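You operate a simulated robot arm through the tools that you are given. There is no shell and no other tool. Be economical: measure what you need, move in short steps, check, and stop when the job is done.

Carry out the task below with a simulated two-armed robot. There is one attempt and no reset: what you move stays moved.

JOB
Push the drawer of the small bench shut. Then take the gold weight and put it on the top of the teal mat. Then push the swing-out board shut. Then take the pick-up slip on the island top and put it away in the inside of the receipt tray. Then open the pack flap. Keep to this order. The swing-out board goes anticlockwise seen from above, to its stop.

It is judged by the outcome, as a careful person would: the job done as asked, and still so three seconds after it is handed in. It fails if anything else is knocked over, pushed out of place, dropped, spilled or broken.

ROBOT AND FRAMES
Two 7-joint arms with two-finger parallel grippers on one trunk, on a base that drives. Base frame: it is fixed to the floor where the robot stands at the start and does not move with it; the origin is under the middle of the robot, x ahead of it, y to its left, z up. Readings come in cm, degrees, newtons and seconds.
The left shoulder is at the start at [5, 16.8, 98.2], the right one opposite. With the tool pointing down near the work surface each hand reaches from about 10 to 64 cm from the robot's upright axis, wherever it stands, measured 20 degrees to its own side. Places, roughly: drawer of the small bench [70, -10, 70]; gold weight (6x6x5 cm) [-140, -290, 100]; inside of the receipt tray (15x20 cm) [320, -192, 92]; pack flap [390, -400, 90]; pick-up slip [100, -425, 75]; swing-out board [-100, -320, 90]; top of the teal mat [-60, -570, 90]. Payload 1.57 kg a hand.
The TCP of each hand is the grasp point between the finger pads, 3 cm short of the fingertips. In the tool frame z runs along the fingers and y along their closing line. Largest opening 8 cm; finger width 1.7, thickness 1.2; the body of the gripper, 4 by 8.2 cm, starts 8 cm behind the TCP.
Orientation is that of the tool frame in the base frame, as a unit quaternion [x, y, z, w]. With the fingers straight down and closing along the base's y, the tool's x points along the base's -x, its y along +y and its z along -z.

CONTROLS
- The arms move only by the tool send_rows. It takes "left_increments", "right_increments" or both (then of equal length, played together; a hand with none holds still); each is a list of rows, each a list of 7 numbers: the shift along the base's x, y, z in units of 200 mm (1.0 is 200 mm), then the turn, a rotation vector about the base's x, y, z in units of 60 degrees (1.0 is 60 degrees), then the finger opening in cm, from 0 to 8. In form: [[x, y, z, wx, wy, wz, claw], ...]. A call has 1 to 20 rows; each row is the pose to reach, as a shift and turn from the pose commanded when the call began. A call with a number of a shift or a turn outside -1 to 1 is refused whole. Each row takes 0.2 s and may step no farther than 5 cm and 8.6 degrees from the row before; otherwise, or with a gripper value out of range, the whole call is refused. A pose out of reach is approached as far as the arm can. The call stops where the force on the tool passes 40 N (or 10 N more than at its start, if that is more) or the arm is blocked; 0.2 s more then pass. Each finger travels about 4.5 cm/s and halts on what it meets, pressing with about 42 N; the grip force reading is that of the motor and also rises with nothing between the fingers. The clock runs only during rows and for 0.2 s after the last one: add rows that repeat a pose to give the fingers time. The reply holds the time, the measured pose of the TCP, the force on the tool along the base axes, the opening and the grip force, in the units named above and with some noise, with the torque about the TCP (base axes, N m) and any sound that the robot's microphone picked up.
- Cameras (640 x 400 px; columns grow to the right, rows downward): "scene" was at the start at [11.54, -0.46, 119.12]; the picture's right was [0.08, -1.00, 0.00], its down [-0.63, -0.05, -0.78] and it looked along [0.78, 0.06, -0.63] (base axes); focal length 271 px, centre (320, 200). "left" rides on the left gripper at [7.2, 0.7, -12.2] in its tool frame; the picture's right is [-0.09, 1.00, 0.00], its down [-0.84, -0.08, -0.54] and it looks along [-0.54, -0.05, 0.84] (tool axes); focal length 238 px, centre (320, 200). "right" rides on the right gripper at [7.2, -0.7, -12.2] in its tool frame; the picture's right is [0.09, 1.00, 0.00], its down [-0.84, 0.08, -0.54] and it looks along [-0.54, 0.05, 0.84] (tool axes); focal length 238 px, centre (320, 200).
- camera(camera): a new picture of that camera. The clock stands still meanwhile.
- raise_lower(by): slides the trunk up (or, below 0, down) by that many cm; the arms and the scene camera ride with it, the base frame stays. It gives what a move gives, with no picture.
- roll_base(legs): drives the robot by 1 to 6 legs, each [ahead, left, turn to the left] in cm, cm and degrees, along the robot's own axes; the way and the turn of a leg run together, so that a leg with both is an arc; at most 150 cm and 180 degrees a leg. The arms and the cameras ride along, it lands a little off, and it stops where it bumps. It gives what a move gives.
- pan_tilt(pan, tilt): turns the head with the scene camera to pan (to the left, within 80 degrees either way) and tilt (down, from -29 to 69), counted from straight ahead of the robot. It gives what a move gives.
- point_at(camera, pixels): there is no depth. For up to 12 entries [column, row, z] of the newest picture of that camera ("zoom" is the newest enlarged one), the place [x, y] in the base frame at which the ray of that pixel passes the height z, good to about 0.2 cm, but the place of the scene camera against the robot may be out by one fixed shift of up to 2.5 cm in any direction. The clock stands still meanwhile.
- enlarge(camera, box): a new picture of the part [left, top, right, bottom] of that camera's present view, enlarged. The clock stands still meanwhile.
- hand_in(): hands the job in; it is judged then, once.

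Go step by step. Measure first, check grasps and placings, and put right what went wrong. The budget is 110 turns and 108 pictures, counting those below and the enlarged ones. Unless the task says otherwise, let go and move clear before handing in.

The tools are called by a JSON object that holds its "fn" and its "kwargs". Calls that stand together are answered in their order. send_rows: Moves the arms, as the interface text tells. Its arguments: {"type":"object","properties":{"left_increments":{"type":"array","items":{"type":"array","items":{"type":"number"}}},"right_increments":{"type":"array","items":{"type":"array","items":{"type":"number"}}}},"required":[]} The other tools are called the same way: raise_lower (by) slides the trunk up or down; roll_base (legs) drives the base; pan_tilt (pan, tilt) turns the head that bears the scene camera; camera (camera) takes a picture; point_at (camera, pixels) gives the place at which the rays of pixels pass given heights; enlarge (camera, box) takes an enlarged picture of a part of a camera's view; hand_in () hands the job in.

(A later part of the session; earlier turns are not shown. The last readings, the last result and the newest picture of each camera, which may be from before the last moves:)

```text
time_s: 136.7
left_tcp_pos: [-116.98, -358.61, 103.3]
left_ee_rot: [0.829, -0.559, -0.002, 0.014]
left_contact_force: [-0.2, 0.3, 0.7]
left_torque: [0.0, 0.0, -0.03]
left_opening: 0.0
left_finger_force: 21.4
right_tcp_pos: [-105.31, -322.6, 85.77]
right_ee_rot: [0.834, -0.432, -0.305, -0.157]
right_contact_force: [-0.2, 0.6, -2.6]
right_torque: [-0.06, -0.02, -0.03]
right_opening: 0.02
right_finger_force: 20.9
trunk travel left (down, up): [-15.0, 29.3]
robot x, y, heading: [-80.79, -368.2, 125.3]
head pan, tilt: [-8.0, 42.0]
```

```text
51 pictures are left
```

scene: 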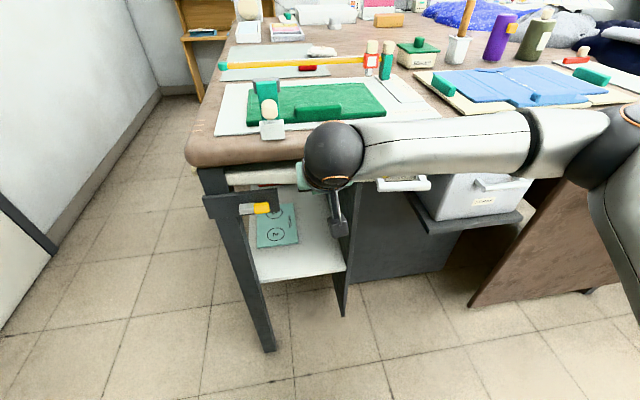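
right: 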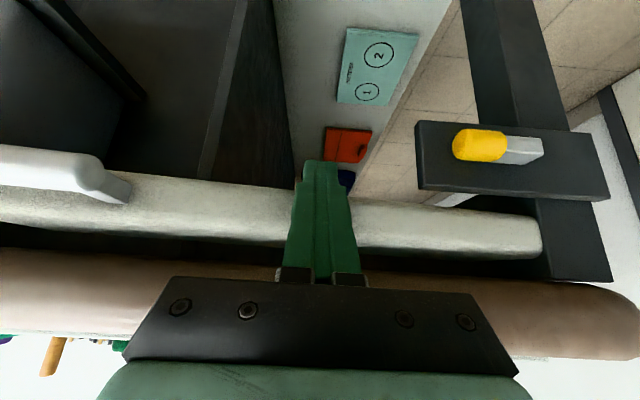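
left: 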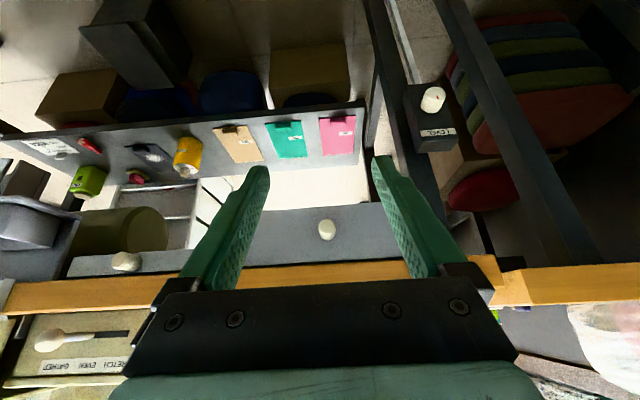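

The board is swinging in and is nearly parallel to the edge. Continuing until the stop is felt.

{"fn": "send_rows", "kwargs": {"right_increments": [[-0.02, 0.035, 0, 0, 0, 0, 0], [-0.04, 0.07, 0, 0, 0, 0, 0], [-0.06, 0.1, 0, 0, 0, 0, 0], [-0.08, 0.13, 0, 0, 0, 0, 0], [-0.1, 0.16, 0, 0, 0, 0, 0], [-0.12, 0.19, 0, 0, 0, 0, 0], [-0.14, 0.22, 0, 0, 0, 0, 0], [-0.16, 0.25, 0, 0, 0, 0, 0]]}}

{"fn": "camera", "kwargs": {"camera": "right"}}

{"fn": "camera", "kwargs": {"camera": "scene"}}

```text
time_s: 137.7
left_tcp_pos: [-116.87, -358.68, 103.16]
left_ee_rot: [0.828, -0.56, -0.001, 0.014]
left_contact_force: [-0.8, -0.1, 0.1]
left_torque: [0.01, 0.02, 0.01]
left_opening: 0.02
left_finger_force: 21.2
right_tcp_pos: [-106.6, -320.66, 84.99]
right_ee_rot: [0.839, -0.431, -0.294, -0.154]
right_contact_force: [-0.1, -0.7, -2.8]
right_torque: [-0.04, -0.07, 0.01]
right_opening: 0.0
right_finger_force: 21.7
trunk travel left (down, up): [-15.0, 29.3]
robot x, y, heading: [-80.94, -368.3, 125.0]
head pan, tilt: [-8.0, 42.0]
stopped in row 5 (right hand): the force on the tool passed its limit (the readings are from after the stop); the commanded pose is now the measured one
```

```text
50 pictures are left
```

right: 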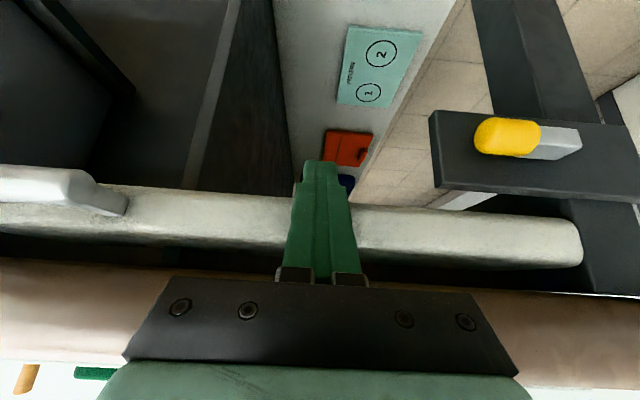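

```text
49 pictures are left
```

scene: 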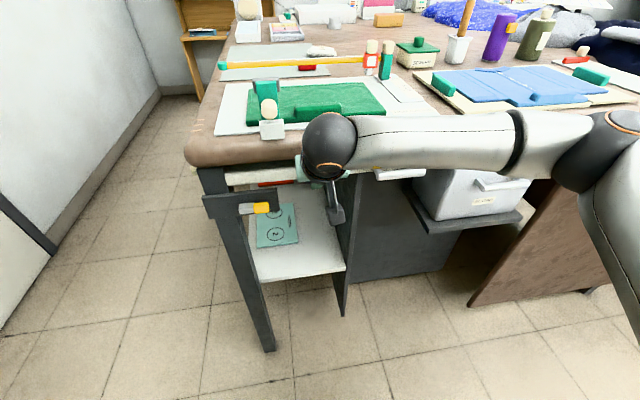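

It stopped firmly; now back off outward and inspect whether the board is parallel/fully in.

{"fn": "send_rows", "kwargs": {"right_increments": [[0.06, -0.09, 0, 0, 0, 0, 0], [0.16, -0.24, 0, 0, 0, 0, 0], [0.28, -0.42, 0, 0, 0, 0, 0], [0.4, -0.58, 0, 0, 0, 0, 0], [0.55, -0.65, 0, 0, 0, 0, 0]]}}

{"fn": "enlarge", "kwargs": {"camera": "scene", "box": [180, 110, 460, 290]}}

{"fn": "camera", "kwargs": {"camera": "right"}}

```text
time_s: 138.9
left_tcp_pos: [-116.89, -358.61, 103.1]
left_ee_rot: [0.829, -0.559, -0.002, 0.014]
left_contact_force: [-0.1, 0.2, 0.7]
left_torque: [-0.01, 0.01, -0.03]
left_opening: 0.0
left_finger_force: 21.9
right_tcp_pos: [-95.2, -333.69, 85.34]
right_ee_rot: [0.839, -0.431, -0.295, -0.154]
right_contact_force: [-0.8, 0.5, -0.2]
right_torque: [0.0, -0.02, 0.0]
right_opening: 0.0
right_finger_force: 21.1
trunk travel left (down, up): [-15.0, 29.3]
robot x, y, heading: [-80.55, -368.17, 125.2]
head pan, tilt: [-8.0, 42.0]
```

```text
2.22 times, centred on (320, 200) of scene
```

zoom: 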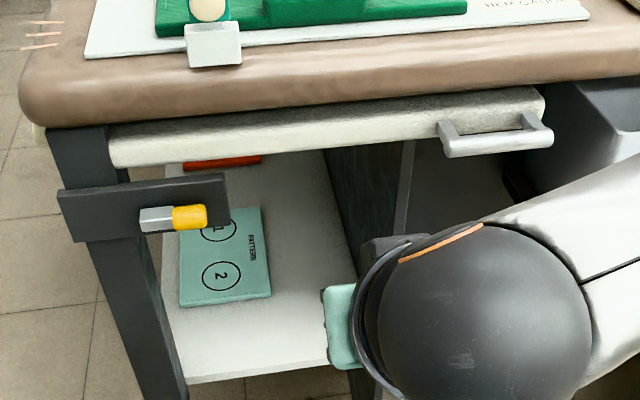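

```text
47 pictures are left
```

right: 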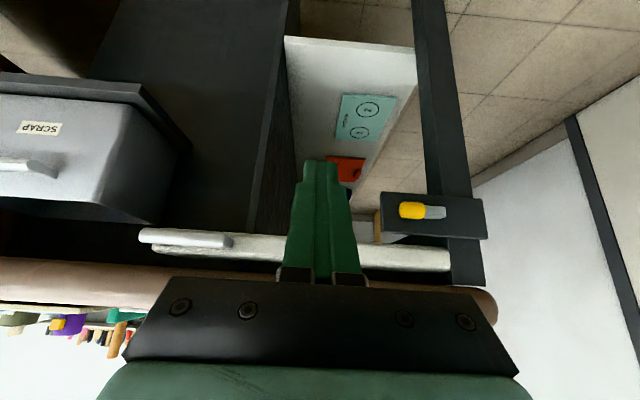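

The board now runs parallel to the table edge. To be sure of the stop, I'll press once more at the handle bar; locating it first.

{"fn": "point_at", "kwargs": {"camera": "zoom", "pixels": [[445, 150, 85], [550, 138, 85], [498, 146, 85], [112, 160, 86], [440, 138, 85]]}}

{"fn": "point_at", "kwargs": {"camera": "right", "pixels": [[145, 233, 85], [230, 240, 85], [145, 233, 87]]}}

```text
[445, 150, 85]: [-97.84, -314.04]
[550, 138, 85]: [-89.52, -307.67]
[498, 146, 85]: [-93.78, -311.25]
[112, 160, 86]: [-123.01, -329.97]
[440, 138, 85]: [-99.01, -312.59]
```

```text
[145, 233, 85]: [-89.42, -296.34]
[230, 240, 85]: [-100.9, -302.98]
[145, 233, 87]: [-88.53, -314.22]
```

The bar lies at 37.6°, matching the table edge (36–37°). Gently pressing on its centre to confirm the stop.

{"fn": "send_rows", "kwargs": {"right_increments": [[0.06, 0.2, 0, 0, 0, 0, 0], [0.12, 0.4, 0, 0, 0, 0, 0], [0.18, 0.6, 0, 0, 0, 0, 0], [0.245, 0.8, 0, 0, 0, 0, 0]]}}

{"fn": "send_rows", "kwargs": {"right_increments": [[-0.03, 0.05, 0, 0, 0, 0, 0], [-0.06, 0.1, 0, 0, 0, 0, 0], [-0.09, 0.14, 0, 0, 0, 0, 0], [-0.11, 0.17, 0, 0, 0, 0, 0], [-0.13, 0.2, 0, 0, 0, 0, 0], [-0.15, 0.23, 0, 0, 0, 0, 0], [-0.17, 0.26, 0, 0, 0, 0, 0], [-0.19, 0.29, 0, 0, 0, 0, 0], [-0.21, 0.32, 0, 0, 0, 0, 0]]}}

{"fn": "camera", "kwargs": {"camera": "right"}}

```text
time_s: 139.9
left_tcp_pos: [-116.81, -358.71, 103.16]
left_ee_rot: [0.829, -0.559, -0.002, 0.015]
left_contact_force: [0.3, -0.7, -0.1]
left_torque: [0.01, 0.03, 0.03]
left_opening: 0.0
left_finger_force: 21.6
right_tcp_pos: [-90.62, -317.53, 85.2]
right_ee_rot: [0.839, -0.431, -0.295, -0.155]
right_contact_force: [-0.3, -0.9, -0.1]
right_torque: [-0.02, 0.01, -0.02]
right_opening: 0.01
right_finger_force: 21.5
trunk travel left (down, up): [-15.0, 29.3]
robot x, y, heading: [-80.9, -368.3, 125.2]
head pan, tilt: [-8.0, 42.0]
```

```text
time_s: 141.2
left_tcp_pos: [-116.6, -358.92, 103.28]
left_ee_rot: [0.828, -0.561, -0.003, 0.014]
left_contact_force: [0.1, 0.4, 0.0]
left_torque: [0.0, 0.0, 0.02]
left_opening: 0.01
left_finger_force: 21.5
right_tcp_pos: [-93.0, -314.29, 85.36]
right_ee_rot: [0.842, -0.429, -0.29, -0.152]
right_contact_force: [13.0, -14.1, 8.5]
right_torque: [0.17, 0.25, 0.2]
right_opening: 0.0
right_finger_force: 21.2
trunk travel left (down, up): [-15.0, 29.3]
robot x, y, heading: [-80.49, -368.34, 125.2]
head pan, tilt: [-8.0, 42.0]
stopped in row 6 (right hand): the force on the tool passed its limit (the readings are from after the stop); the commanded pose is now the measured one
```

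```text
46 pictures are left
```

right: 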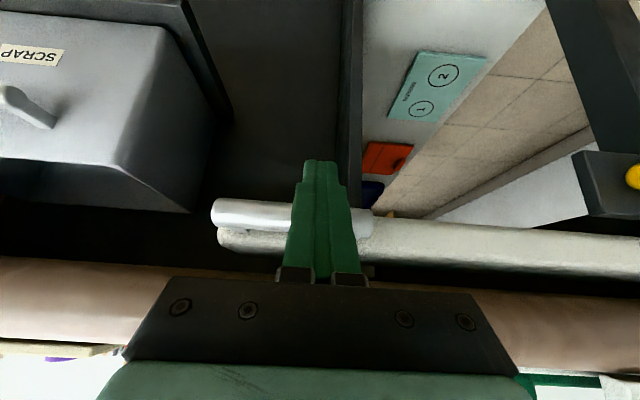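

The handle pushes back rigidly with the hand well clear of the table edge: the board is at its stop. I'll withdraw, straighten, raise the hand, and look toward the white table.

{"fn": "send_rows", "kwargs": {"right_increments": [[0.1, -0.15, 0, 0, 0, 0, 0], [0.2, -0.32, 0, 0, 0, 0, 0], [0.32, -0.5, 0, 0, 0, 0, 0], [0.46, -0.66, 0.06, -0.104, -0.073, 0, 0], [0.6, -0.8, 0.2, -0.208, -0.146, 0, 0], [0.72, -0.92, 0.35, -0.312, -0.219, 0, 0], [0.84, -1.0, 0.5, -0.416, -0.292, 0, 0], [0.84, -1.0, 0.7, -0.52, -0.365, 0, 0], [0.84, -1.0, 0.9, -0.52, -0.365, 0, 0]]}}

{"fn": "pan_tilt", "kwargs": {"pan": -75, "tilt": 30}}

{"fn": "camera", "kwargs": {"camera": "scene"}}

```text
time_s: 143.2
left_tcp_pos: [-116.66, -358.76, 103.22]
left_ee_rot: [0.828, -0.56, -0.003, 0.014]
left_contact_force: [0.2, 0.0, 0.9]
left_torque: [0.0, -0.01, -0.03]
left_opening: 0.02
left_finger_force: 21.5
right_tcp_pos: [-76.06, -334.16, 103.06]
right_ee_rot: [0.89, -0.456, 0.001, 0.001]
right_contact_force: [0.0, -1.1, 0.9]
right_torque: [0.01, 0.01, -0.02]
right_opening: 0.02
right_finger_force: 21.5
right hand out of reach, approached as far as the arm can: row 4, 5
trunk travel left (down, up): [-15.0, 29.3]
robot x, y, heading: [-80.77, -368.35, 124.8]
head pan, tilt: [-8.0, 42.0]
```

```text
time_s: 144.5
left_tcp_pos: [-116.88, -358.7, 103.2]
left_ee_rot: [0.829, -0.56, -0.002, 0.014]
left_contact_force: [0.0, -0.1, -0.4]
left_torque: [-0.06, -0.02, -0.01]
left_opening: 0.0
left_finger_force: 21.2
right_tcp_pos: [-76.07, -334.09, 102.97]
right_ee_rot: [0.89, -0.455, 0.0, 0.001]
right_contact_force: [-0.7, 0.0, 0.3]
right_torque: [0.0, -0.01, -0.01]
right_opening: 0.0
right_finger_force: 21.5
trunk travel left (down, up): [-15.0, 29.3]
robot x, y, heading: [-80.5, -368.05, 124.8]
head pan, tilt: [-75.0, 30.0]
```

```text
45 pictures are left
```

scene: 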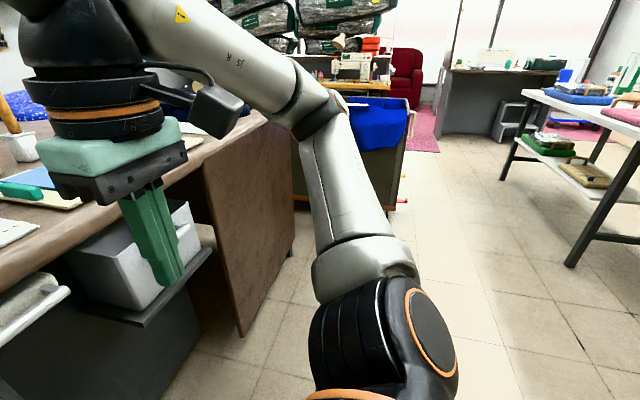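

I'll back up 15 cm, turn right to face along the aisle between island and white table, and look at the white table.

{"fn": "roll_base", "kwargs": {"legs": [[-18, 0, 0], [0, 0, -89]]}}

{"fn": "pan_tilt", "kwargs": {"pan": -25, "tilt": 28}}

{"fn": "camera", "kwargs": {"camera": "scene"}}

```text
time_s: 149.8
left_tcp_pos: [-62.21, -346.51, 103.15]
left_ee_rot: [-0.207, 0.978, 0.012, -0.008]
left_contact_force: [-0.4, 0.0, -0.8]
left_torque: [0.0, 0.02, 0.02]
left_opening: 0.01
left_finger_force: 21.4
right_tcp_pos: [-36.19, -386.24, 102.95]
right_ee_rot: [-0.326, 0.945, 0.0, -0.001]
right_contact_force: [0.1, 0.6, 0.1]
right_torque: [0.0, -0.01, 0.0]
right_opening: 0.0
right_finger_force: 20.7
trunk travel left (down, up): [-15.0, 29.3]
robot x, y, heading: [-70.62, -382.63, 37.1]
head pan, tilt: [-75.0, 30.0]
```

```text
time_s: 150.9
left_tcp_pos: [-62.29, -346.48, 103.16]
left_ee_rot: [-0.207, 0.978, 0.012, -0.009]
left_contact_force: [1.1, 0.1, -0.6]
left_torque: [0.02, -0.04, -0.02]
left_opening: 0.0
left_finger_force: 21.1
right_tcp_pos: [-36.2, -386.31, 103.0]
right_ee_rot: [-0.325, 0.946, 0.0, 0.0]
right_contact_force: [0.0, -0.4, 0.2]
right_torque: [0.02, -0.03, -0.03]
right_opening: 0.0
right_finger_force: 21.1
trunk travel left (down, up): [-15.0, 29.3]
robot x, y, heading: [-70.3, -382.97, 37.4]
head pan, tilt: [-25.0, 28.0]
```

```text
44 pictures are left
```

scene: 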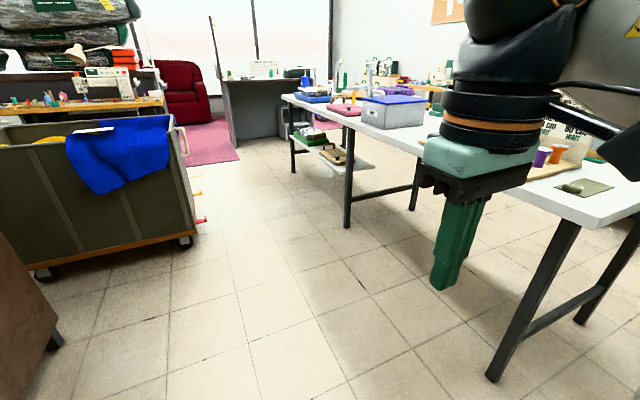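

{"fn": "point_at", "kwargs": {"camera": "scene", "pixels": [[195, 245, 0], [490, 378, 0], [347, 228, 0], [55, 345, 0], [235, 160, 0], [570, 215, 78], [440, 155, 78], [285, 98, 78]]}}

{"fn": "roll_base", "kwargs": {"legs": [[60, 0, 0]]}}

{"fn": "pan_tilt", "kwargs": {"pan": -60, "tilt": 30}}

{"fn": "camera", "kwargs": {"camera": "scene"}}

```text
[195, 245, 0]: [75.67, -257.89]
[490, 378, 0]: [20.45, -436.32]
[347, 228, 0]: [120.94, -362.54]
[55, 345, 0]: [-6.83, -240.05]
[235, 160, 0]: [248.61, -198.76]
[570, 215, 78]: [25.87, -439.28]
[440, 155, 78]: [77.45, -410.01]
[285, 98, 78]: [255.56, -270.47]
```

```text
time_s: 154.3
left_tcp_pos: [-14.8, -310.76, 103.19]
left_ee_rot: [-0.205, 0.979, 0.012, -0.008]
left_contact_force: [-0.3, 0.6, 0.2]
left_torque: [0.02, 0.0, 0.01]
left_opening: 0.0
left_finger_force: 20.9
right_tcp_pos: [10.95, -350.76, 103.0]
right_ee_rot: [-0.323, 0.946, 0.001, -0.001]
right_contact_force: [-0.5, 0.8, -0.5]
right_torque: [-0.03, 0.03, 0.01]
right_opening: 0.0
right_finger_force: 21.1
trunk travel left (down, up): [-15.0, 29.3]
robot x, y, heading: [-23.35, -347.17, 37.0]
head pan, tilt: [-25.0, 28.0]
```

```text
time_s: 155.3
left_tcp_pos: [-14.91, -310.77, 103.19]
left_ee_rot: [-0.205, 0.979, 0.012, -0.009]
left_contact_force: [0.2, 0.9, 0.0]
left_torque: [-0.02, -0.03, -0.02]
left_opening: 0.0
left_finger_force: 21.2
right_tcp_pos: [10.97, -350.78, 102.96]
right_ee_rot: [-0.323, 0.947, 0.001, 0.0]
right_contact_force: [-0.3, 0.7, 0.1]
right_torque: [0.02, -0.01, 0.0]
right_opening: 0.02
right_finger_force: 20.6
trunk travel left (down, up): [-15.0, 29.3]
robot x, y, heading: [-23.37, -347.09, 37.2]
head pan, tilt: [-60.0, 30.0]
```

```text
43 pictures are left
```

scene: 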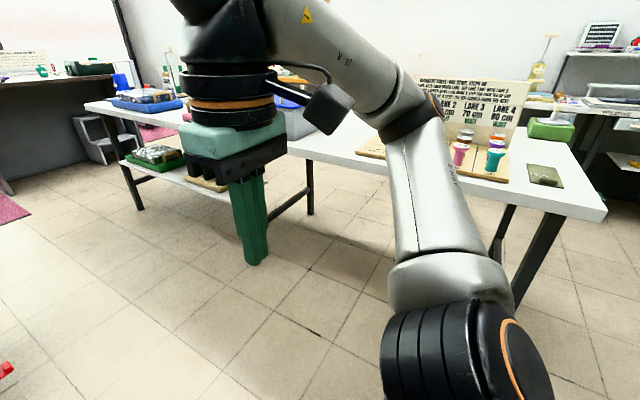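

The arm blocks the view; I'll drive 60 cm on and turn to face the white table.

{"fn": "roll_base", "kwargs": {"legs": [[60, -5, 0], [0, 0, -91]]}}

{"fn": "pan_tilt", "kwargs": {"pan": 0, "tilt": 30}}

{"fn": "camera", "kwargs": {"camera": "scene"}}

```text
time_s: 162.6
left_tcp_pos: [64.36, -323.18, 103.22]
left_ee_rot: [0.547, 0.837, 0.014, 0.002]
left_contact_force: [-0.3, 0.0, 0.4]
left_torque: [-0.03, -0.02, 0.02]
left_opening: 0.0
left_finger_force: 21.2
right_tcp_pos: [24.51, -349.14, 102.96]
right_ee_rot: [0.441, 0.898, 0.001, 0.001]
right_contact_force: [-0.3, 0.8, -0.3]
right_torque: [0.02, 0.0, 0.05]
right_opening: 0.0
right_finger_force: 21.0
trunk travel left (down, up): [-15.0, 29.3]
robot x, y, heading: [28.27, -314.78, -53.0]
head pan, tilt: [-60.0, 30.0]
```

```text
time_s: 163.9
left_tcp_pos: [64.39, -323.24, 103.05]
left_ee_rot: [0.547, 0.837, 0.014, 0.001]
left_contact_force: [-0.4, 0.2, -0.3]
left_torque: [0.0, -0.04, 0.02]
left_opening: 0.0
left_finger_force: 21.3
right_tcp_pos: [24.42, -349.0, 103.02]
right_ee_rot: [0.441, 0.898, 0.001, 0.001]
right_contact_force: [-0.3, -0.2, 0.4]
right_torque: [0.01, 0.01, 0.03]
right_opening: 0.0
right_finger_force: 21.6
trunk travel left (down, up): [-15.0, 29.3]
robot x, y, heading: [28.22, -314.97, -53.4]
head pan, tilt: [0.0, 30.0]
```

```text
42 pictures are left
```

scene: 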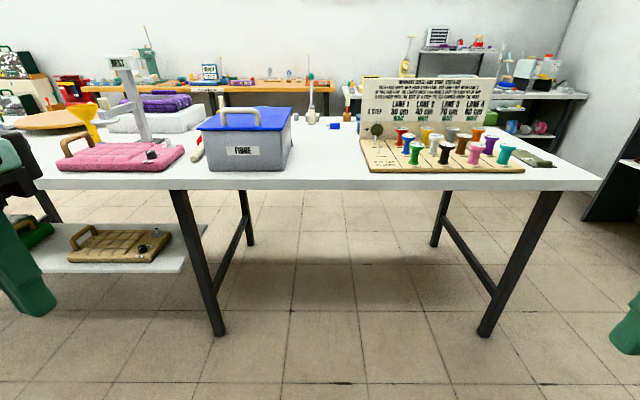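

The slip should appear near (337,150) on the white table. Enlarging there.

{"fn": "enlarge", "kwargs": {"camera": "scene", "box": [200, 90, 400, 200]}}

{"fn": "enlarge", "kwargs": {"camera": "scene", "box": [360, 90, 600, 200]}}

```text
3.20 times, centred on (300, 145) of scene
```

zoom: 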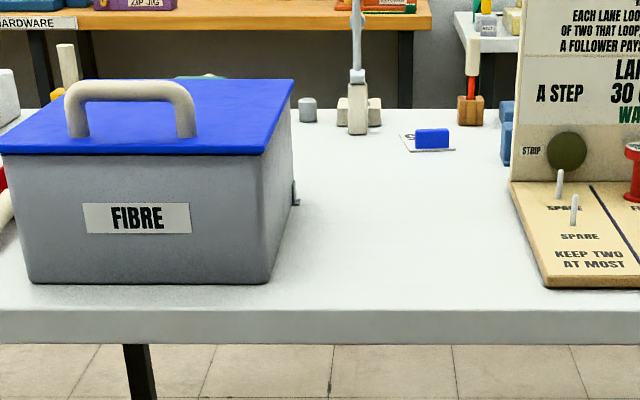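

```text
2.67 times, centred on (480, 145) of scene
```

zoom: 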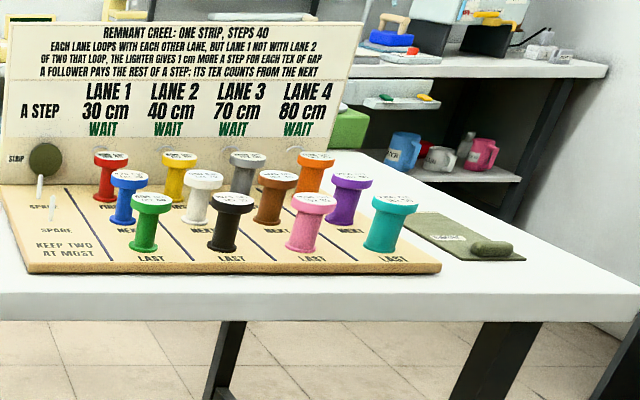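

The slip with a blue grip tab is at (334,126) at the table's far side. Measuring it and the table edges at z≈75.

{"fn": "point_at", "kwargs": {"camera": "scene", "pixels": [[334, 135, 75], [334, 128, 76], [215, 335, 0], [178, 190, 72], [485, 335, 0], [560, 190, 72], [315, 178, 75], [315, 124, 75], [248, 243, 0], [432, 245, 0]]}}

```text
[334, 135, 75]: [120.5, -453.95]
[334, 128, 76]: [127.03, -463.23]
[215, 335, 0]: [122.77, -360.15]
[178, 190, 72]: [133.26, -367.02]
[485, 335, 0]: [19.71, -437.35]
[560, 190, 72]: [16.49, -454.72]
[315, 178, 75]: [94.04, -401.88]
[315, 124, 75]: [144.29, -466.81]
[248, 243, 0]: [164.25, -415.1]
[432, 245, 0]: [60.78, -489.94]
```

Table height works out ≈84, slip ≈(102,-426), reachable only from the table's far side (22 cm from that edge). I'll go around: right 130, ahead ~190, then turn left and look.

{"fn": "roll_base", "kwargs": {"legs": [[5, -130, -0.8], [100, 0, 0], [92, 0, 0], [0, 0, 90]]}}

{"fn": "pan_tilt", "kwargs": {"pan": 10, "tilt": 28}}

{"fn": "camera", "kwargs": {"camera": "scene"}}

```text
time_s: 183.6
left_tcp_pos: [45.49, -519.92, 103.2]
left_ee_rot: [-0.182, 0.983, 0.012, -0.009]
left_contact_force: [0.2, -0.2, 0.7]
left_torque: [0.0, -0.03, 0.01]
left_opening: 0.03
left_finger_force: 21.3
right_tcp_pos: [69.53, -560.98, 102.95]
right_ee_rot: [-0.3, 0.954, 0.001, -0.001]
right_contact_force: [0.0, 0.7, 0.0]
right_torque: [0.03, -0.02, 0.0]
right_opening: 0.0
right_finger_force: 21.4
trunk travel left (down, up): [-15.0, 29.3]
robot x, y, heading: [35.72, -556.05, 34.0]
head pan, tilt: [0.0, 30.0]
```

```text
time_s: 184.3
left_tcp_pos: [45.45, -520.02, 103.14]
left_ee_rot: [-0.182, 0.983, 0.011, -0.008]
left_contact_force: [0.3, 0.4, 0.5]
left_torque: [-0.02, -0.03, -0.01]
left_opening: 0.01
left_finger_force: 21.4
right_tcp_pos: [69.35, -561.06, 103.15]
right_ee_rot: [-0.3, 0.954, 0.001, 0.0]
right_contact_force: [0.4, -0.5, 0.4]
right_torque: [0.0, 0.01, 0.03]
right_opening: 0.02
right_finger_force: 21.3
trunk travel left (down, up): [-15.0, 29.3]
robot x, y, heading: [35.41, -555.98, 34.0]
head pan, tilt: [10.0, 28.0]
```

```text
39 pictures are left
```

scene: 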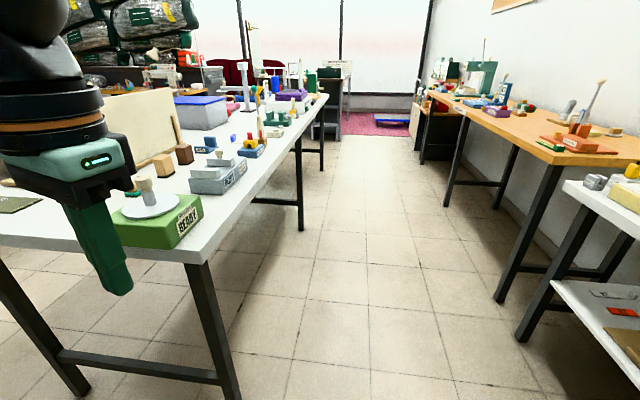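

The row between table and wall desks is open. Measuring the gap from leg feet (235,395), (300,230) on the left and (525,340), (500,300) on the right.

{"fn": "point_at", "kwargs": {"camera": "scene", "pixels": [[235, 395, 0], [300, 230, 0], [525, 340, 0], [497, 300, 0], [446, 205, 0], [185, 262, 84], [325, 98, 84], [540, 160, 75], [565, 185, 85], [223, 148, 86], [212, 145, 86]]}}

{"fn": "enlarge", "kwargs": {"camera": "scene", "box": [120, 80, 320, 230]}}

```text
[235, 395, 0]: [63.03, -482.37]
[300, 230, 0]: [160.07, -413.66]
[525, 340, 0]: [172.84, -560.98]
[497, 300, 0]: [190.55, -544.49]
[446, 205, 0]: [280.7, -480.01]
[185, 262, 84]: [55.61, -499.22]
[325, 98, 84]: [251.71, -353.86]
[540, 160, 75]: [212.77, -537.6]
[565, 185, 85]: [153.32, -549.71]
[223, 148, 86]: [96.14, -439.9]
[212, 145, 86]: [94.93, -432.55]
```

```text
2.67 times, centred on (220, 155) of scene
```

zoom: 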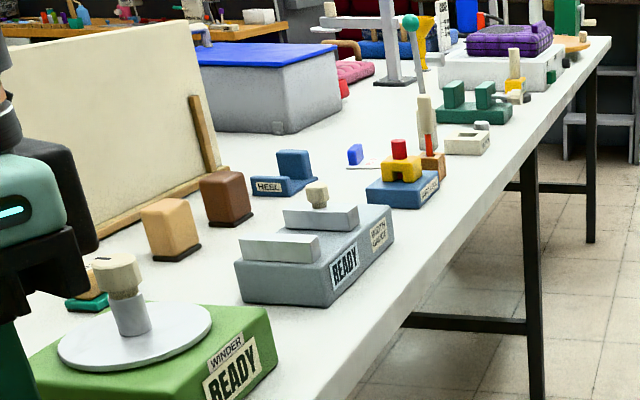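

Slip is beyond the small tools; passage spans e2 −437…−535. I'll drive 112 cm along it and turn left to face the slip.

{"fn": "roll_base", "kwargs": {"legs": [[112, -10, 0], [0, 0, 92]]}}

{"fn": "pan_tilt", "kwargs": {"pan": -10, "tilt": 35}}

{"fn": "camera", "kwargs": {"camera": "scene"}}

```text
time_s: 193.9
left_tcp_pos: [95.86, -492.48, 103.2]
left_ee_rot: [0.839, -0.544, -0.002, 0.015]
left_contact_force: [0.1, 0.3, -0.2]
left_torque: [0.03, 0.03, 0.0]
left_opening: 0.0
left_finger_force: 21.2
right_tcp_pos: [135.48, -466.38, 103.1]
right_ee_rot: [0.899, -0.438, -0.001, 0.001]
right_contact_force: [0.2, 0.1, -0.3]
right_torque: [0.0, 0.02, 0.02]
right_opening: 0.0
right_finger_force: 20.8
trunk travel left (down, up): [-15.0, 29.3]
robot x, y, heading: [132.42, -500.75, 127.3]
head pan, tilt: [10.0, 28.0]
```

```text
time_s: 194.8
left_tcp_pos: [95.79, -492.52, 103.13]
left_ee_rot: [0.84, -0.543, -0.002, 0.014]
left_contact_force: [-0.3, 1.0, -0.1]
left_torque: [0.0, -0.01, 0.0]
left_opening: 0.0
left_finger_force: 21.9
right_tcp_pos: [135.44, -466.4, 103.02]
right_ee_rot: [0.899, -0.437, -0.001, 0.001]
right_contact_force: [0.9, -1.2, 0.1]
right_torque: [0.03, -0.04, 0.01]
right_opening: 0.0
right_finger_force: 21.1
trunk travel left (down, up): [-15.0, 29.3]
robot x, y, heading: [132.25, -500.78, 127.2]
head pan, tilt: [-10.0, 35.0]
```

```text
37 pictures are left
```

scene: 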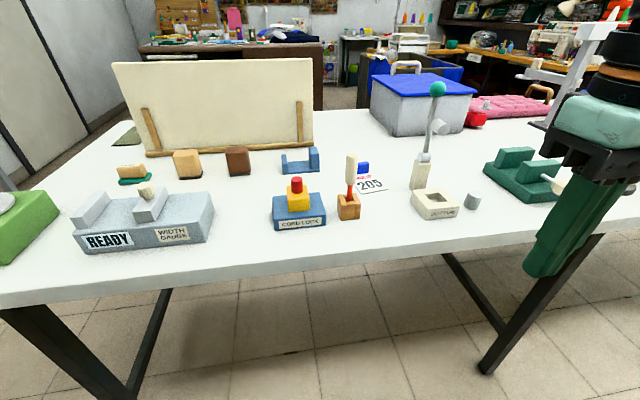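

The slip "205" with its blue tab is at (368,178), between the orange-block tool (349,200) and the tall tool (420,170). Zooming.

{"fn": "enlarge", "kwargs": {"camera": "scene", "box": [280, 90, 500, 235]}}

{"fn": "point_at", "kwargs": {"camera": "scene", "pixels": [[372, 184, 84], [363, 172, 84], [349, 218, 84], [420, 187, 84], [435, 215, 84], [437, 88, 110], [300, 228, 84], [320, 262, 84]]}}

```text
2.76 times, centred on (390, 162) of scene
```

zoom: 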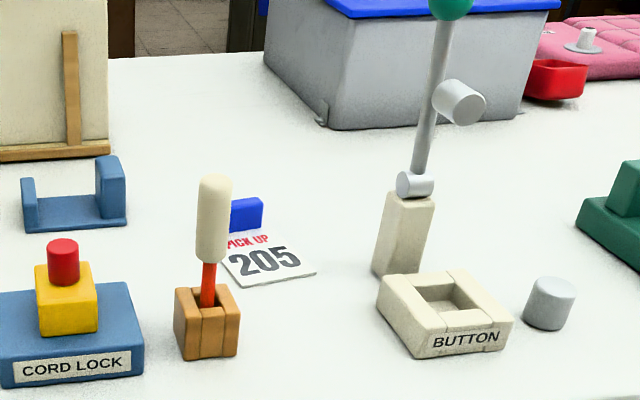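

```text
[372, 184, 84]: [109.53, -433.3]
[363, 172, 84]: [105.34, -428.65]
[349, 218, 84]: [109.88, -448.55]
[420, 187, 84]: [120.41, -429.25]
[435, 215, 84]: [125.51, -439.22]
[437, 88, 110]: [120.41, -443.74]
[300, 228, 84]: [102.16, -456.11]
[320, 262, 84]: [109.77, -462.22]
```

Slip at (109,-433), tab ≈(105,-428.6). The tall tool (120,-429) is on the right arm's side, so I'll use the left hand: raise the trunk a bit, shift right 38 and go 22 nearer.

{"fn": "raise_lower", "kwargs": {"by": 6}}

{"fn": "roll_base", "kwargs": {"legs": [[0, -38, -1], [22, 0, 0]]}}

{"fn": "pan_tilt", "kwargs": {"pan": 12, "tilt": 45}}

{"fn": "camera", "kwargs": {"camera": "scene"}}

{"fn": "camera", "kwargs": {"camera": "left"}}

```text
time_s: 195.8
left_tcp_pos: [95.81, -492.47, 109.13]
left_ee_rot: [0.839, -0.543, -0.002, 0.014]
left_contact_force: [0.3, -0.1, 0.1]
left_torque: [-0.01, -0.01, -0.03]
left_opening: 0.0
left_finger_force: 21.4
right_tcp_pos: [135.51, -466.39, 109.07]
right_ee_rot: [0.9, -0.437, 0.0, 0.0]
right_contact_force: [-0.9, -0.1, 0.9]
right_torque: [-0.03, 0.0, 0.03]
right_opening: 0.01
right_finger_force: 20.8
trunk travel left (down, up): [-21.0, 23.3]
robot x, y, heading: [132.46, -500.58, 127.4]
head pan, tilt: [-10.0, 35.0]
```

```text
time_s: 199.4
left_tcp_pos: [113.26, -451.47, 109.13]
left_ee_rot: [0.833, -0.552, -0.002, 0.014]
left_contact_force: [-0.4, -0.4, 0.5]
left_torque: [-0.04, -0.03, -0.01]
left_opening: 0.0
left_finger_force: 21.9
right_tcp_pos: [153.5, -426.01, 109.06]
right_ee_rot: [0.895, -0.447, -0.001, 0.001]
right_contact_force: [-0.6, 0.0, -0.3]
right_torque: [0.0, 0.03, 0.0]
right_opening: 0.0
right_finger_force: 21.4
trunk travel left (down, up): [-21.0, 23.3]
robot x, y, heading: [149.39, -460.57, 126.0]
head pan, tilt: [-10.0, 35.0]
```

```text
time_s: 200.3
left_tcp_pos: [113.25, -451.37, 109.17]
left_ee_rot: [0.834, -0.552, -0.003, 0.014]
left_contact_force: [-0.2, -0.3, 0.7]
left_torque: [-0.02, 0.03, 0.02]
left_opening: 0.0
left_finger_force: 21.0
right_tcp_pos: [153.57, -426.02, 109.04]
right_ee_rot: [0.894, -0.447, -0.001, 0.001]
right_contact_force: [1.1, 0.4, 0.5]
right_torque: [-0.01, 0.0, -0.03]
right_opening: 0.04
right_finger_force: 21.3
trunk travel left (down, up): [-21.0, 23.3]
robot x, y, heading: [149.39, -460.37, 126.3]
head pan, tilt: [12.0, 45.0]
```

```text
35 pictures are left
```

scene: 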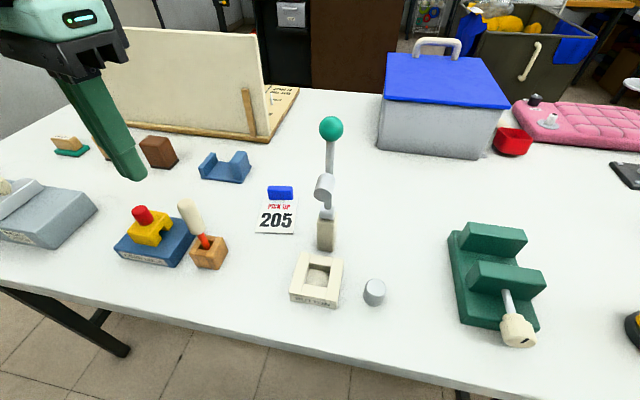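

```text
34 pictures are left
```

left: 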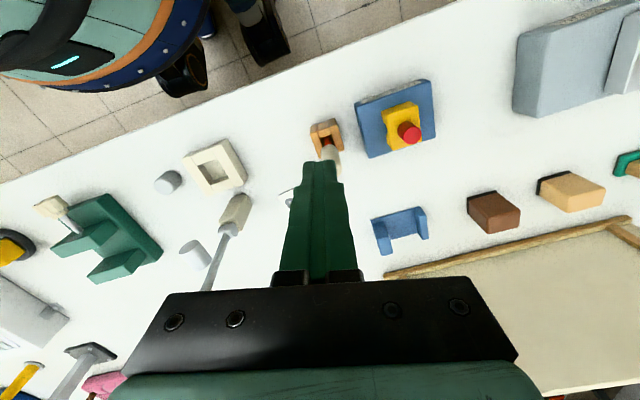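

{"fn": "point_at", "kwargs": {"camera": "scene", "pixels": [[281, 198, 84], [281, 188, 86], [268, 196, 84], [294, 197, 84], [257, 232, 84], [296, 233, 84], [325, 248, 84], [207, 265, 84], [225, 180, 84]]}}

{"fn": "point_at", "kwargs": {"camera": "left", "pixels": [[236, 220, 84], [327, 123, 84], [327, 123, 86], [402, 255, 84], [402, 255, 82]]}}

{"fn": "enlarge", "kwargs": {"camera": "scene", "box": [200, 120, 370, 250]}}

```text
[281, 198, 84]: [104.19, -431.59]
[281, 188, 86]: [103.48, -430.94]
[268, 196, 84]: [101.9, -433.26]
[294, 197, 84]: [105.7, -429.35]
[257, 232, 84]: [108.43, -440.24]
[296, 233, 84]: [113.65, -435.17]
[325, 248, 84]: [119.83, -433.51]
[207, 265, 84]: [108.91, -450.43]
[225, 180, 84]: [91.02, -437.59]
```

```text
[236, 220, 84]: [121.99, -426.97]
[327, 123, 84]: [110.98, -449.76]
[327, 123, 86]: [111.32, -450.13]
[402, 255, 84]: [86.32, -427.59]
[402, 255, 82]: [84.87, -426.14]
```

```text
3.08 times, centred on (285, 185) of scene
```

zoom: 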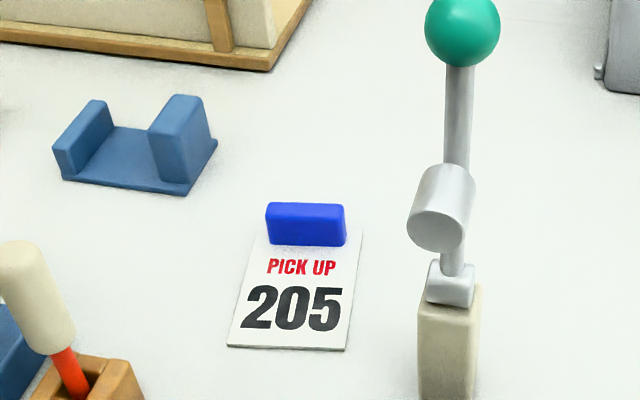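

The blue tab is ~5.5 cm wide, centred (104,-431), slip turned ~45°. I'll bring the left hand above it, yawed +22° to match, open.

{"fn": "send_rows", "kwargs": {"left_increments": [[-0.09, 0.2, 0, 0, 0, 0.09, 2], [-0.18, 0.4, 0, 0, 0, 0.18, 4], [-0.28, 0.6, 0, 0, 0, 0.27, 6], [-0.37, 0.8, 0, 0, 0, 0.367, 8], [-0.46, 1.0, 0, 0, 0, 0.367, 8], [-0.46, 1.0, -0.2, 0, 0, 0.367, 8], [-0.46, 1.0, -0.4, 0, 0, 0.367, 8]]}}

{"fn": "camera", "kwargs": {"camera": "left"}}

```text
time_s: 201.9
left_tcp_pos: [104.27, -431.24, 101.16]
left_ee_rot: [0.924, -0.383, -0.001, 0.014]
left_contact_force: [-0.1, 0.2, -0.8]
left_torque: [0.02, -0.01, -0.01]
left_opening: 7.98
left_finger_force: 0.1
right_tcp_pos: [153.58, -426.0, 109.01]
right_ee_rot: [0.895, -0.446, 0.0, 0.001]
right_contact_force: [1.1, -0.5, 0.0]
right_torque: [0.01, 0.0, 0.06]
right_opening: 0.03
right_finger_force: 21.4
trunk travel left (down, up): [-21.0, 23.3]
robot x, y, heading: [149.4, -460.3, 126.4]
head pan, tilt: [12.0, 45.0]
```

```text
32 pictures are left
```

left: 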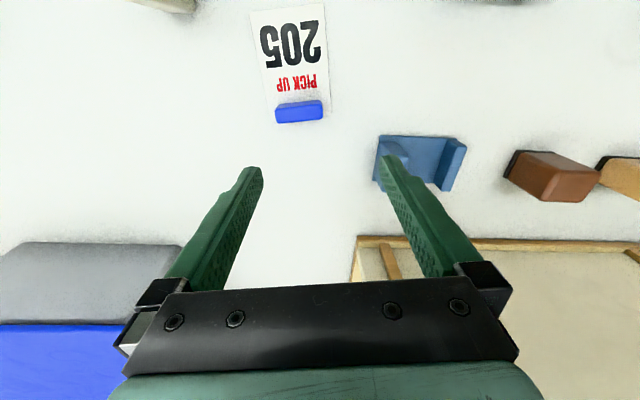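

{"fn": "point_at", "kwargs": {"camera": "left", "pixels": [[276, 112, 84], [322, 107, 84], [300, 110, 84], [300, 110, 86], [300, 110, 82], [288, 8, 84], [253, 12, 84], [323, 5, 84]]}}

```text
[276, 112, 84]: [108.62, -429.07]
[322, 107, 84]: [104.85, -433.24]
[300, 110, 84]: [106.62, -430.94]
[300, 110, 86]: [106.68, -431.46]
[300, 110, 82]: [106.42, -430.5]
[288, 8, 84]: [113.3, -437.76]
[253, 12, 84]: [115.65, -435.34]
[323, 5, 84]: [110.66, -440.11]
```

Wrist camera puts the tab centre at (106.6,-431.2), axis 48°. Centring over it and descending to z 91 to look again.

{"fn": "send_rows", "kwargs": {"left_increments": [[0.12, 0, 0, 0, 0, 0.05, 8], [0.12, 0, -0.2, 0, 0, 0.05, 8], [0.12, 0, -0.4, 0, 0, 0.05, 8], [0.12, 0, -0.51, 0, 0, 0.05, 8]]}}

{"fn": "camera", "kwargs": {"camera": "left"}}

{"fn": "enlarge", "kwargs": {"camera": "scene", "box": [200, 120, 370, 250]}}

```text
time_s: 202.9
left_tcp_pos: [106.57, -431.3, 91.02]
left_ee_rot: [0.933, -0.359, 0.0, 0.014]
left_contact_force: [-0.5, -0.3, -0.3]
left_torque: [-0.01, -0.03, 0.03]
left_opening: 8.01
left_finger_force: 0.0
right_tcp_pos: [153.59, -425.97, 108.98]
right_ee_rot: [0.894, -0.447, -0.001, 0.001]
right_contact_force: [-0.5, 0.0, -0.2]
right_torque: [0.03, 0.04, -0.02]
right_opening: 0.0
right_finger_force: 21.4
trunk travel left (down, up): [-21.0, 23.3]
robot x, y, heading: [149.69, -460.29, 125.7]
head pan, tilt: [12.0, 45.0]
```

```text
31 pictures are left
```

left: 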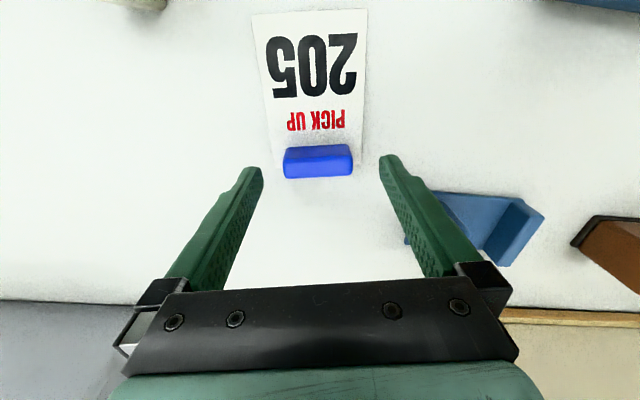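

```text
3.08 times, centred on (285, 185) of scene
```

zoom: 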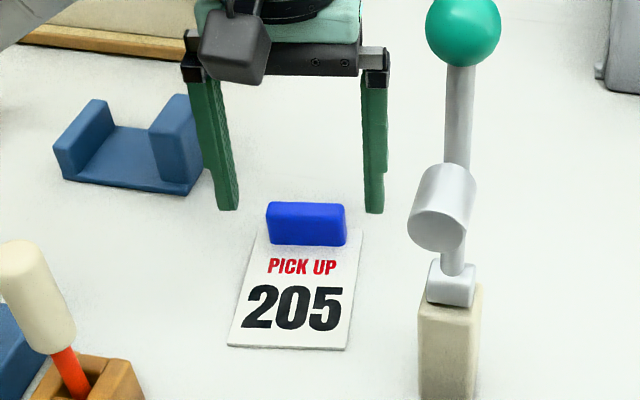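

{"fn": "point_at", "kwargs": {"camera": "left", "pixels": [[318, 162, 85], [318, 162, 83], [318, 150, 86], [318, 175, 84], [450, 262, 84]]}}

```text
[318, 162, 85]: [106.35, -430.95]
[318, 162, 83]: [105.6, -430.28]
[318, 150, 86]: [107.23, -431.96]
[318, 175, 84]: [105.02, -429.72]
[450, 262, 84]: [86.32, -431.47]
```

Aligned. Narrowing to 7.2 and descending in small steps.

{"fn": "send_rows", "kwargs": {"left_increments": [[-0.01, 0.01, 0, 0, 0, 0, 7.2], [-0.01, 0.01, -0.06, 0, 0, 0, 7.2], [-0.01, 0.01, -0.12, 0, 0, 0, 7.2], [-0.01, 0.01, -0.17, 0, 0, 0, 7.2]]}}

{"fn": "enlarge", "kwargs": {"camera": "scene", "box": [220, 140, 340, 240]}}

```text
time_s: 203.9
left_tcp_pos: [106.21, -431.05, 88.19]
left_ee_rot: [0.933, -0.359, -0.004, 0.008]
left_contact_force: [-0.4, -1.5, 38.0]
left_torque: [0.81, -0.99, -0.1]
left_opening: 6.98
left_finger_force: 0.1
right_tcp_pos: [153.83, -426.2, 109.14]
right_ee_rot: [0.894, -0.448, -0.002, 0.0]
right_contact_force: [0.2, 0.0, 0.5]
right_torque: [0.03, 0.0, -0.01]
right_opening: 0.0
right_finger_force: 21.4
trunk travel left (down, up): [-21.0, 23.3]
robot x, y, heading: [149.42, -460.16, 126.2]
head pan, tilt: [12.0, 45.0]
```

```text
4.00 times, centred on (280, 190) of scene
```

zoom: 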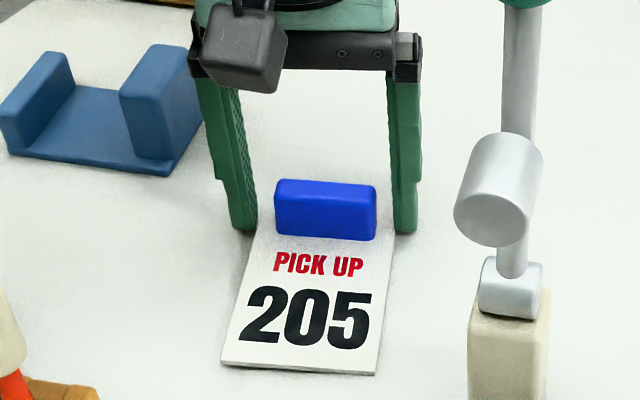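

The tips touch the tabletop (38 N at z 88.2). Raising 0.6 cm and closing on the tab.

{"fn": "send_rows", "kwargs": {"left_increments": [[0, 0, 0.04, 0, 0, 0, 7.2], [0, 0, 0.05, 0, 0, 0, 6], [0, 0, 0.05, 0, 0, 0, 4], [0, 0, 0.05, 0, 0, 0, 3], [0, 0, 0.05, 0, 0, 0, 3], [0, 0, 0.05, 0, 0, 0, 3]]}}

{"fn": "send_rows", "kwargs": {"left_increments": [[0, 0, 0.1, 0, 0, 0, 3], [0, 0, 0.25, 0, 0, 0, 3], [0, 0, 0.45, 0, 0, 0, 3], [0, 0, 0.7, 0, 0, 0, 3], [0, 0, 0.9, 0, 0, 0, 3]]}}

{"fn": "camera", "kwargs": {"camera": "left"}}

```text
time_s: 205.3
left_tcp_pos: [106.43, -431.13, 88.57]
left_ee_rot: [0.933, -0.359, 0.0, 0.014]
left_contact_force: [-0.7, -1.6, 2.5]
left_torque: [0.08, -0.08, 0.0]
left_opening: 5.87
left_finger_force: 42.3
right_tcp_pos: [153.56, -426.21, 108.92]
right_ee_rot: [0.895, -0.446, -0.001, 0.001]
right_contact_force: [0.0, 0.8, 0.1]
right_torque: [0.01, -0.03, 0.0]
right_opening: 0.0
right_finger_force: 21.2
trunk travel left (down, up): [-21.0, 23.3]
robot x, y, heading: [149.83, -460.42, 126.3]
head pan, tilt: [12.0, 45.0]
```

```text
time_s: 206.5
left_tcp_pos: [106.14, -431.09, 106.63]
left_ee_rot: [0.933, -0.358, 0.0, 0.015]
left_contact_force: [0.5, 0.3, 0.0]
left_torque: [0.01, -0.02, 0.02]
left_opening: 4.78
left_finger_force: 41.9
right_tcp_pos: [153.39, -426.07, 109.08]
right_ee_rot: [0.894, -0.447, -0.001, 0.0]
right_contact_force: [-0.4, 0.5, -0.2]
right_torque: [-0.02, -0.01, -0.02]
right_opening: 0.0
right_finger_force: 21.3
trunk travel left (down, up): [-21.0, 23.3]
robot x, y, heading: [149.43, -460.35, 126.4]
head pan, tilt: [12.0, 45.0]
```

```text
28 pictures are left
```

left: 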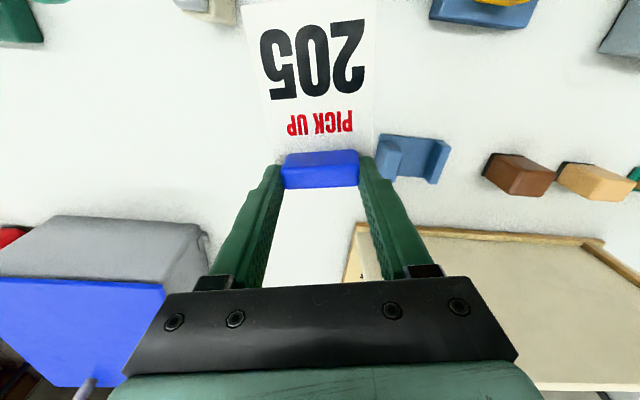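

The slip is held by its tab (opening 4.8, 42 N) and off the table. Retracting with extra height, then backing out and turning along the row.

{"fn": "send_rows", "kwargs": {"left_increments": [[0.05, -0.12, 0.15, 0, 0, 0, 3], [0.12, -0.32, 0.3, 0, 0, 0, 3], [0.2, -0.54, 0.3, 0, 0, 0, 3], [0.28, -0.76, 0.3, 0, 0, 0, 3], [0.37, -0.96, 0.3, 0, 0, 0, 3]]}}

{"fn": "roll_base", "kwargs": {"legs": [[-26, 0, 0], [0, 0, -90]]}}

{"fn": "pan_tilt", "kwargs": {"pan": 0, "tilt": 22}}

{"fn": "camera", "kwargs": {"camera": "scene"}}

```text
refused: row 2 steps farther than a row can; nothing moved
```

```text
time_s: 212.2
left_tcp_pos: [194.25, -438.24, 106.49]
left_ee_rot: [-0.407, 0.913, 0.01, -0.011]
left_contact_force: [-0.5, -0.4, -0.2]
left_torque: [-0.01, 0.01, -0.02]
left_opening: 4.87
left_finger_force: 41.5
right_tcp_pos: [199.26, -485.61, 109.07]
right_ee_rot: [-0.317, 0.949, 0.001, 0.0]
right_contact_force: [0.5, 0.1, -0.3]
right_torque: [-0.01, 0.04, -0.02]
right_opening: 0.01
right_finger_force: 21.5
trunk travel left (down, up): [-21.0, 23.3]
robot x, y, heading: [165.35, -481.74, 36.1]
head pan, tilt: [12.0, 45.0]
```

```text
time_s: 213.1
left_tcp_pos: [194.37, -438.22, 106.46]
left_ee_rot: [-0.407, 0.913, 0.009, -0.011]
left_contact_force: [0.8, -0.3, -0.9]
left_torque: [0.01, 0.02, -0.04]
left_opening: 4.84
left_finger_force: 41.8
right_tcp_pos: [199.23, -485.59, 109.04]
right_ee_rot: [-0.315, 0.949, 0.001, 0.001]
right_contact_force: [-1.1, 0.0, 0.1]
right_torque: [0.02, -0.01, -0.01]
right_opening: 0.0
right_finger_force: 21.5
trunk travel left (down, up): [-21.0, 23.3]
robot x, y, heading: [165.01, -481.42, 36.0]
head pan, tilt: [0.0, 22.0]
```

```text
27 pictures are left
```

scene: 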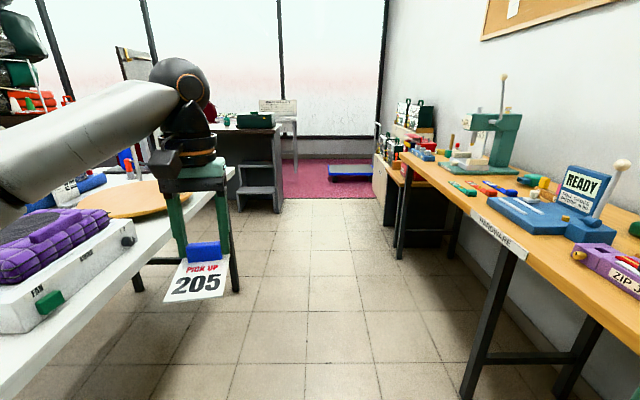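

The slip hangs safely; the retract was refused again so I'll redo it in smaller steps. Then I'll measure the counter's end (237–280,212) and the desk ahead.

{"fn": "send_rows", "kwargs": {"left_increments": [[-0.1, -0.05, 0.15, 0, 0, 0, 3], [-0.28, -0.14, 0.25, 0, 0, 0, 3], [-0.48, -0.23, 0.25, 0, 0, 0, 3], [-0.68, -0.32, 0.25, 0, 0, 0, 3], [-0.88, -0.41, 0.25, 0, 0, 0, 3], [-0.97, -0.45, 0.25, 0, 0, 0, 3]]}}

{"fn": "point_at", "kwargs": {"camera": "scene", "pixels": [[238, 211, 0], [281, 212, 0], [240, 291, 0], [330, 180, 0], [378, 200, 0], [397, 258, 0], [470, 395, 0], [280, 120, 90], [232, 118, 90], [290, 160, 0], [430, 155, 75], [235, 175, 84]]}}

```text
time_s: 214.5
left_tcp_pos: [174.87, -447.29, 111.5]
left_ee_rot: [-0.407, 0.913, 0.01, -0.011]
left_contact_force: [-0.3, 0.4, 0.5]
left_torque: [-0.04, 0.0, 0.01]
left_opening: 4.85
left_finger_force: 41.6
right_tcp_pos: [199.34, -485.64, 109.0]
right_ee_rot: [-0.316, 0.949, 0.002, 0.001]
right_contact_force: [-0.7, 0.8, -0.1]
right_torque: [-0.02, -0.01, -0.01]
right_opening: 0.0
right_finger_force: 21.0
trunk travel left (down, up): [-21.0, 23.3]
robot x, y, heading: [165.05, -481.57, 36.2]
head pan, tilt: [0.0, 22.0]
```

```text
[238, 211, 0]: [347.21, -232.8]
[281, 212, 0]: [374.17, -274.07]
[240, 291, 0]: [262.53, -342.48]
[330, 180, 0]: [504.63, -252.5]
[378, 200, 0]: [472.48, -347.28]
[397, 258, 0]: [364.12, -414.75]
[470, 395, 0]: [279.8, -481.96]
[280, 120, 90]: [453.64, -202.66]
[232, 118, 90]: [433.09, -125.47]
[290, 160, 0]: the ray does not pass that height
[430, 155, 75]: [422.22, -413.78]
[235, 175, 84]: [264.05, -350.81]
```

The row is clear past the table's end (e1≈10). I'll drive 185 cm ahead and look left to the counter.

{"fn": "roll_base", "kwargs": {"legs": [[100, 0, 0], [88, 0, 0]]}}

{"fn": "pan_tilt", "kwargs": {"pan": 40, "tilt": 25}}

{"fn": "camera", "kwargs": {"camera": "scene"}}

```text
time_s: 223.9
left_tcp_pos: [326.11, -335.71, 111.63]
left_ee_rot: [-0.413, 0.911, 0.009, -0.011]
left_contact_force: [-0.3, -0.3, 0.4]
left_torque: [-0.02, -0.03, 0.02]
left_opening: 4.84
left_finger_force: 42.6
right_tcp_pos: [350.85, -373.7, 109.08]
right_ee_rot: [-0.323, 0.946, 0.001, 0.0]
right_contact_force: [0.1, -0.2, -0.8]
right_torque: [-0.01, -0.04, -0.01]
right_opening: 0.0
right_finger_force: 21.0
trunk travel left (down, up): [-21.0, 23.3]
robot x, y, heading: [316.09, -370.06, 36.9]
head pan, tilt: [0.0, 22.0]
```

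```text
time_s: 225.0
left_tcp_pos: [325.95, -335.49, 111.55]
left_ee_rot: [-0.412, 0.911, 0.01, -0.011]
left_contact_force: [-0.5, -0.1, -1.0]
left_torque: [0.02, 0.02, -0.02]
left_opening: 4.86
left_finger_force: 41.8
right_tcp_pos: [350.71, -373.71, 109.01]
right_ee_rot: [-0.323, 0.946, 0.001, 0.001]
right_contact_force: [0.6, 0.4, 0.0]
right_torque: [0.03, 0.01, -0.01]
right_opening: 0.0
right_finger_force: 22.0
trunk travel left (down, up): [-21.0, 23.3]
robot x, y, heading: [316.36, -370.1, 36.8]
head pan, tilt: [40.0, 25.0]
```

```text
26 pictures are left
```

scene: 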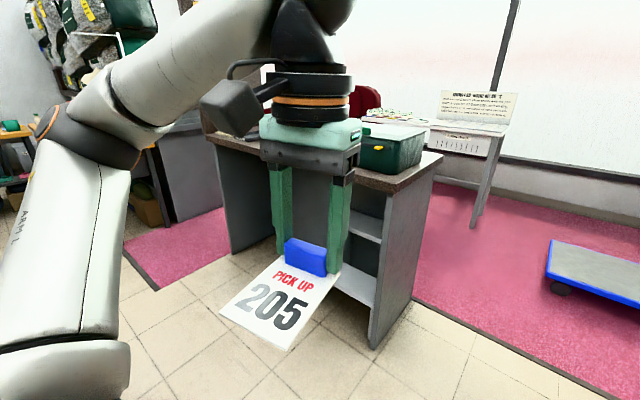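

The counter with shelves is ahead-left; the tray should be on its top behind my hand (~(262,134)). Measuring its base and top corners.

{"fn": "point_at", "kwargs": {"camera": "scene", "pixels": [[235, 252, 0], [375, 347, 0], [432, 290, 0], [205, 135, 92], [392, 190, 92], [442, 155, 92], [160, 215, 0]]}}

```text
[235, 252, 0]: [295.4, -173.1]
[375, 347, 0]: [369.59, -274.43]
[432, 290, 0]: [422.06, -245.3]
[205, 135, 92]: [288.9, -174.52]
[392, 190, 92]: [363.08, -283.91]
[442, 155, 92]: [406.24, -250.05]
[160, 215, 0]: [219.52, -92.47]
```

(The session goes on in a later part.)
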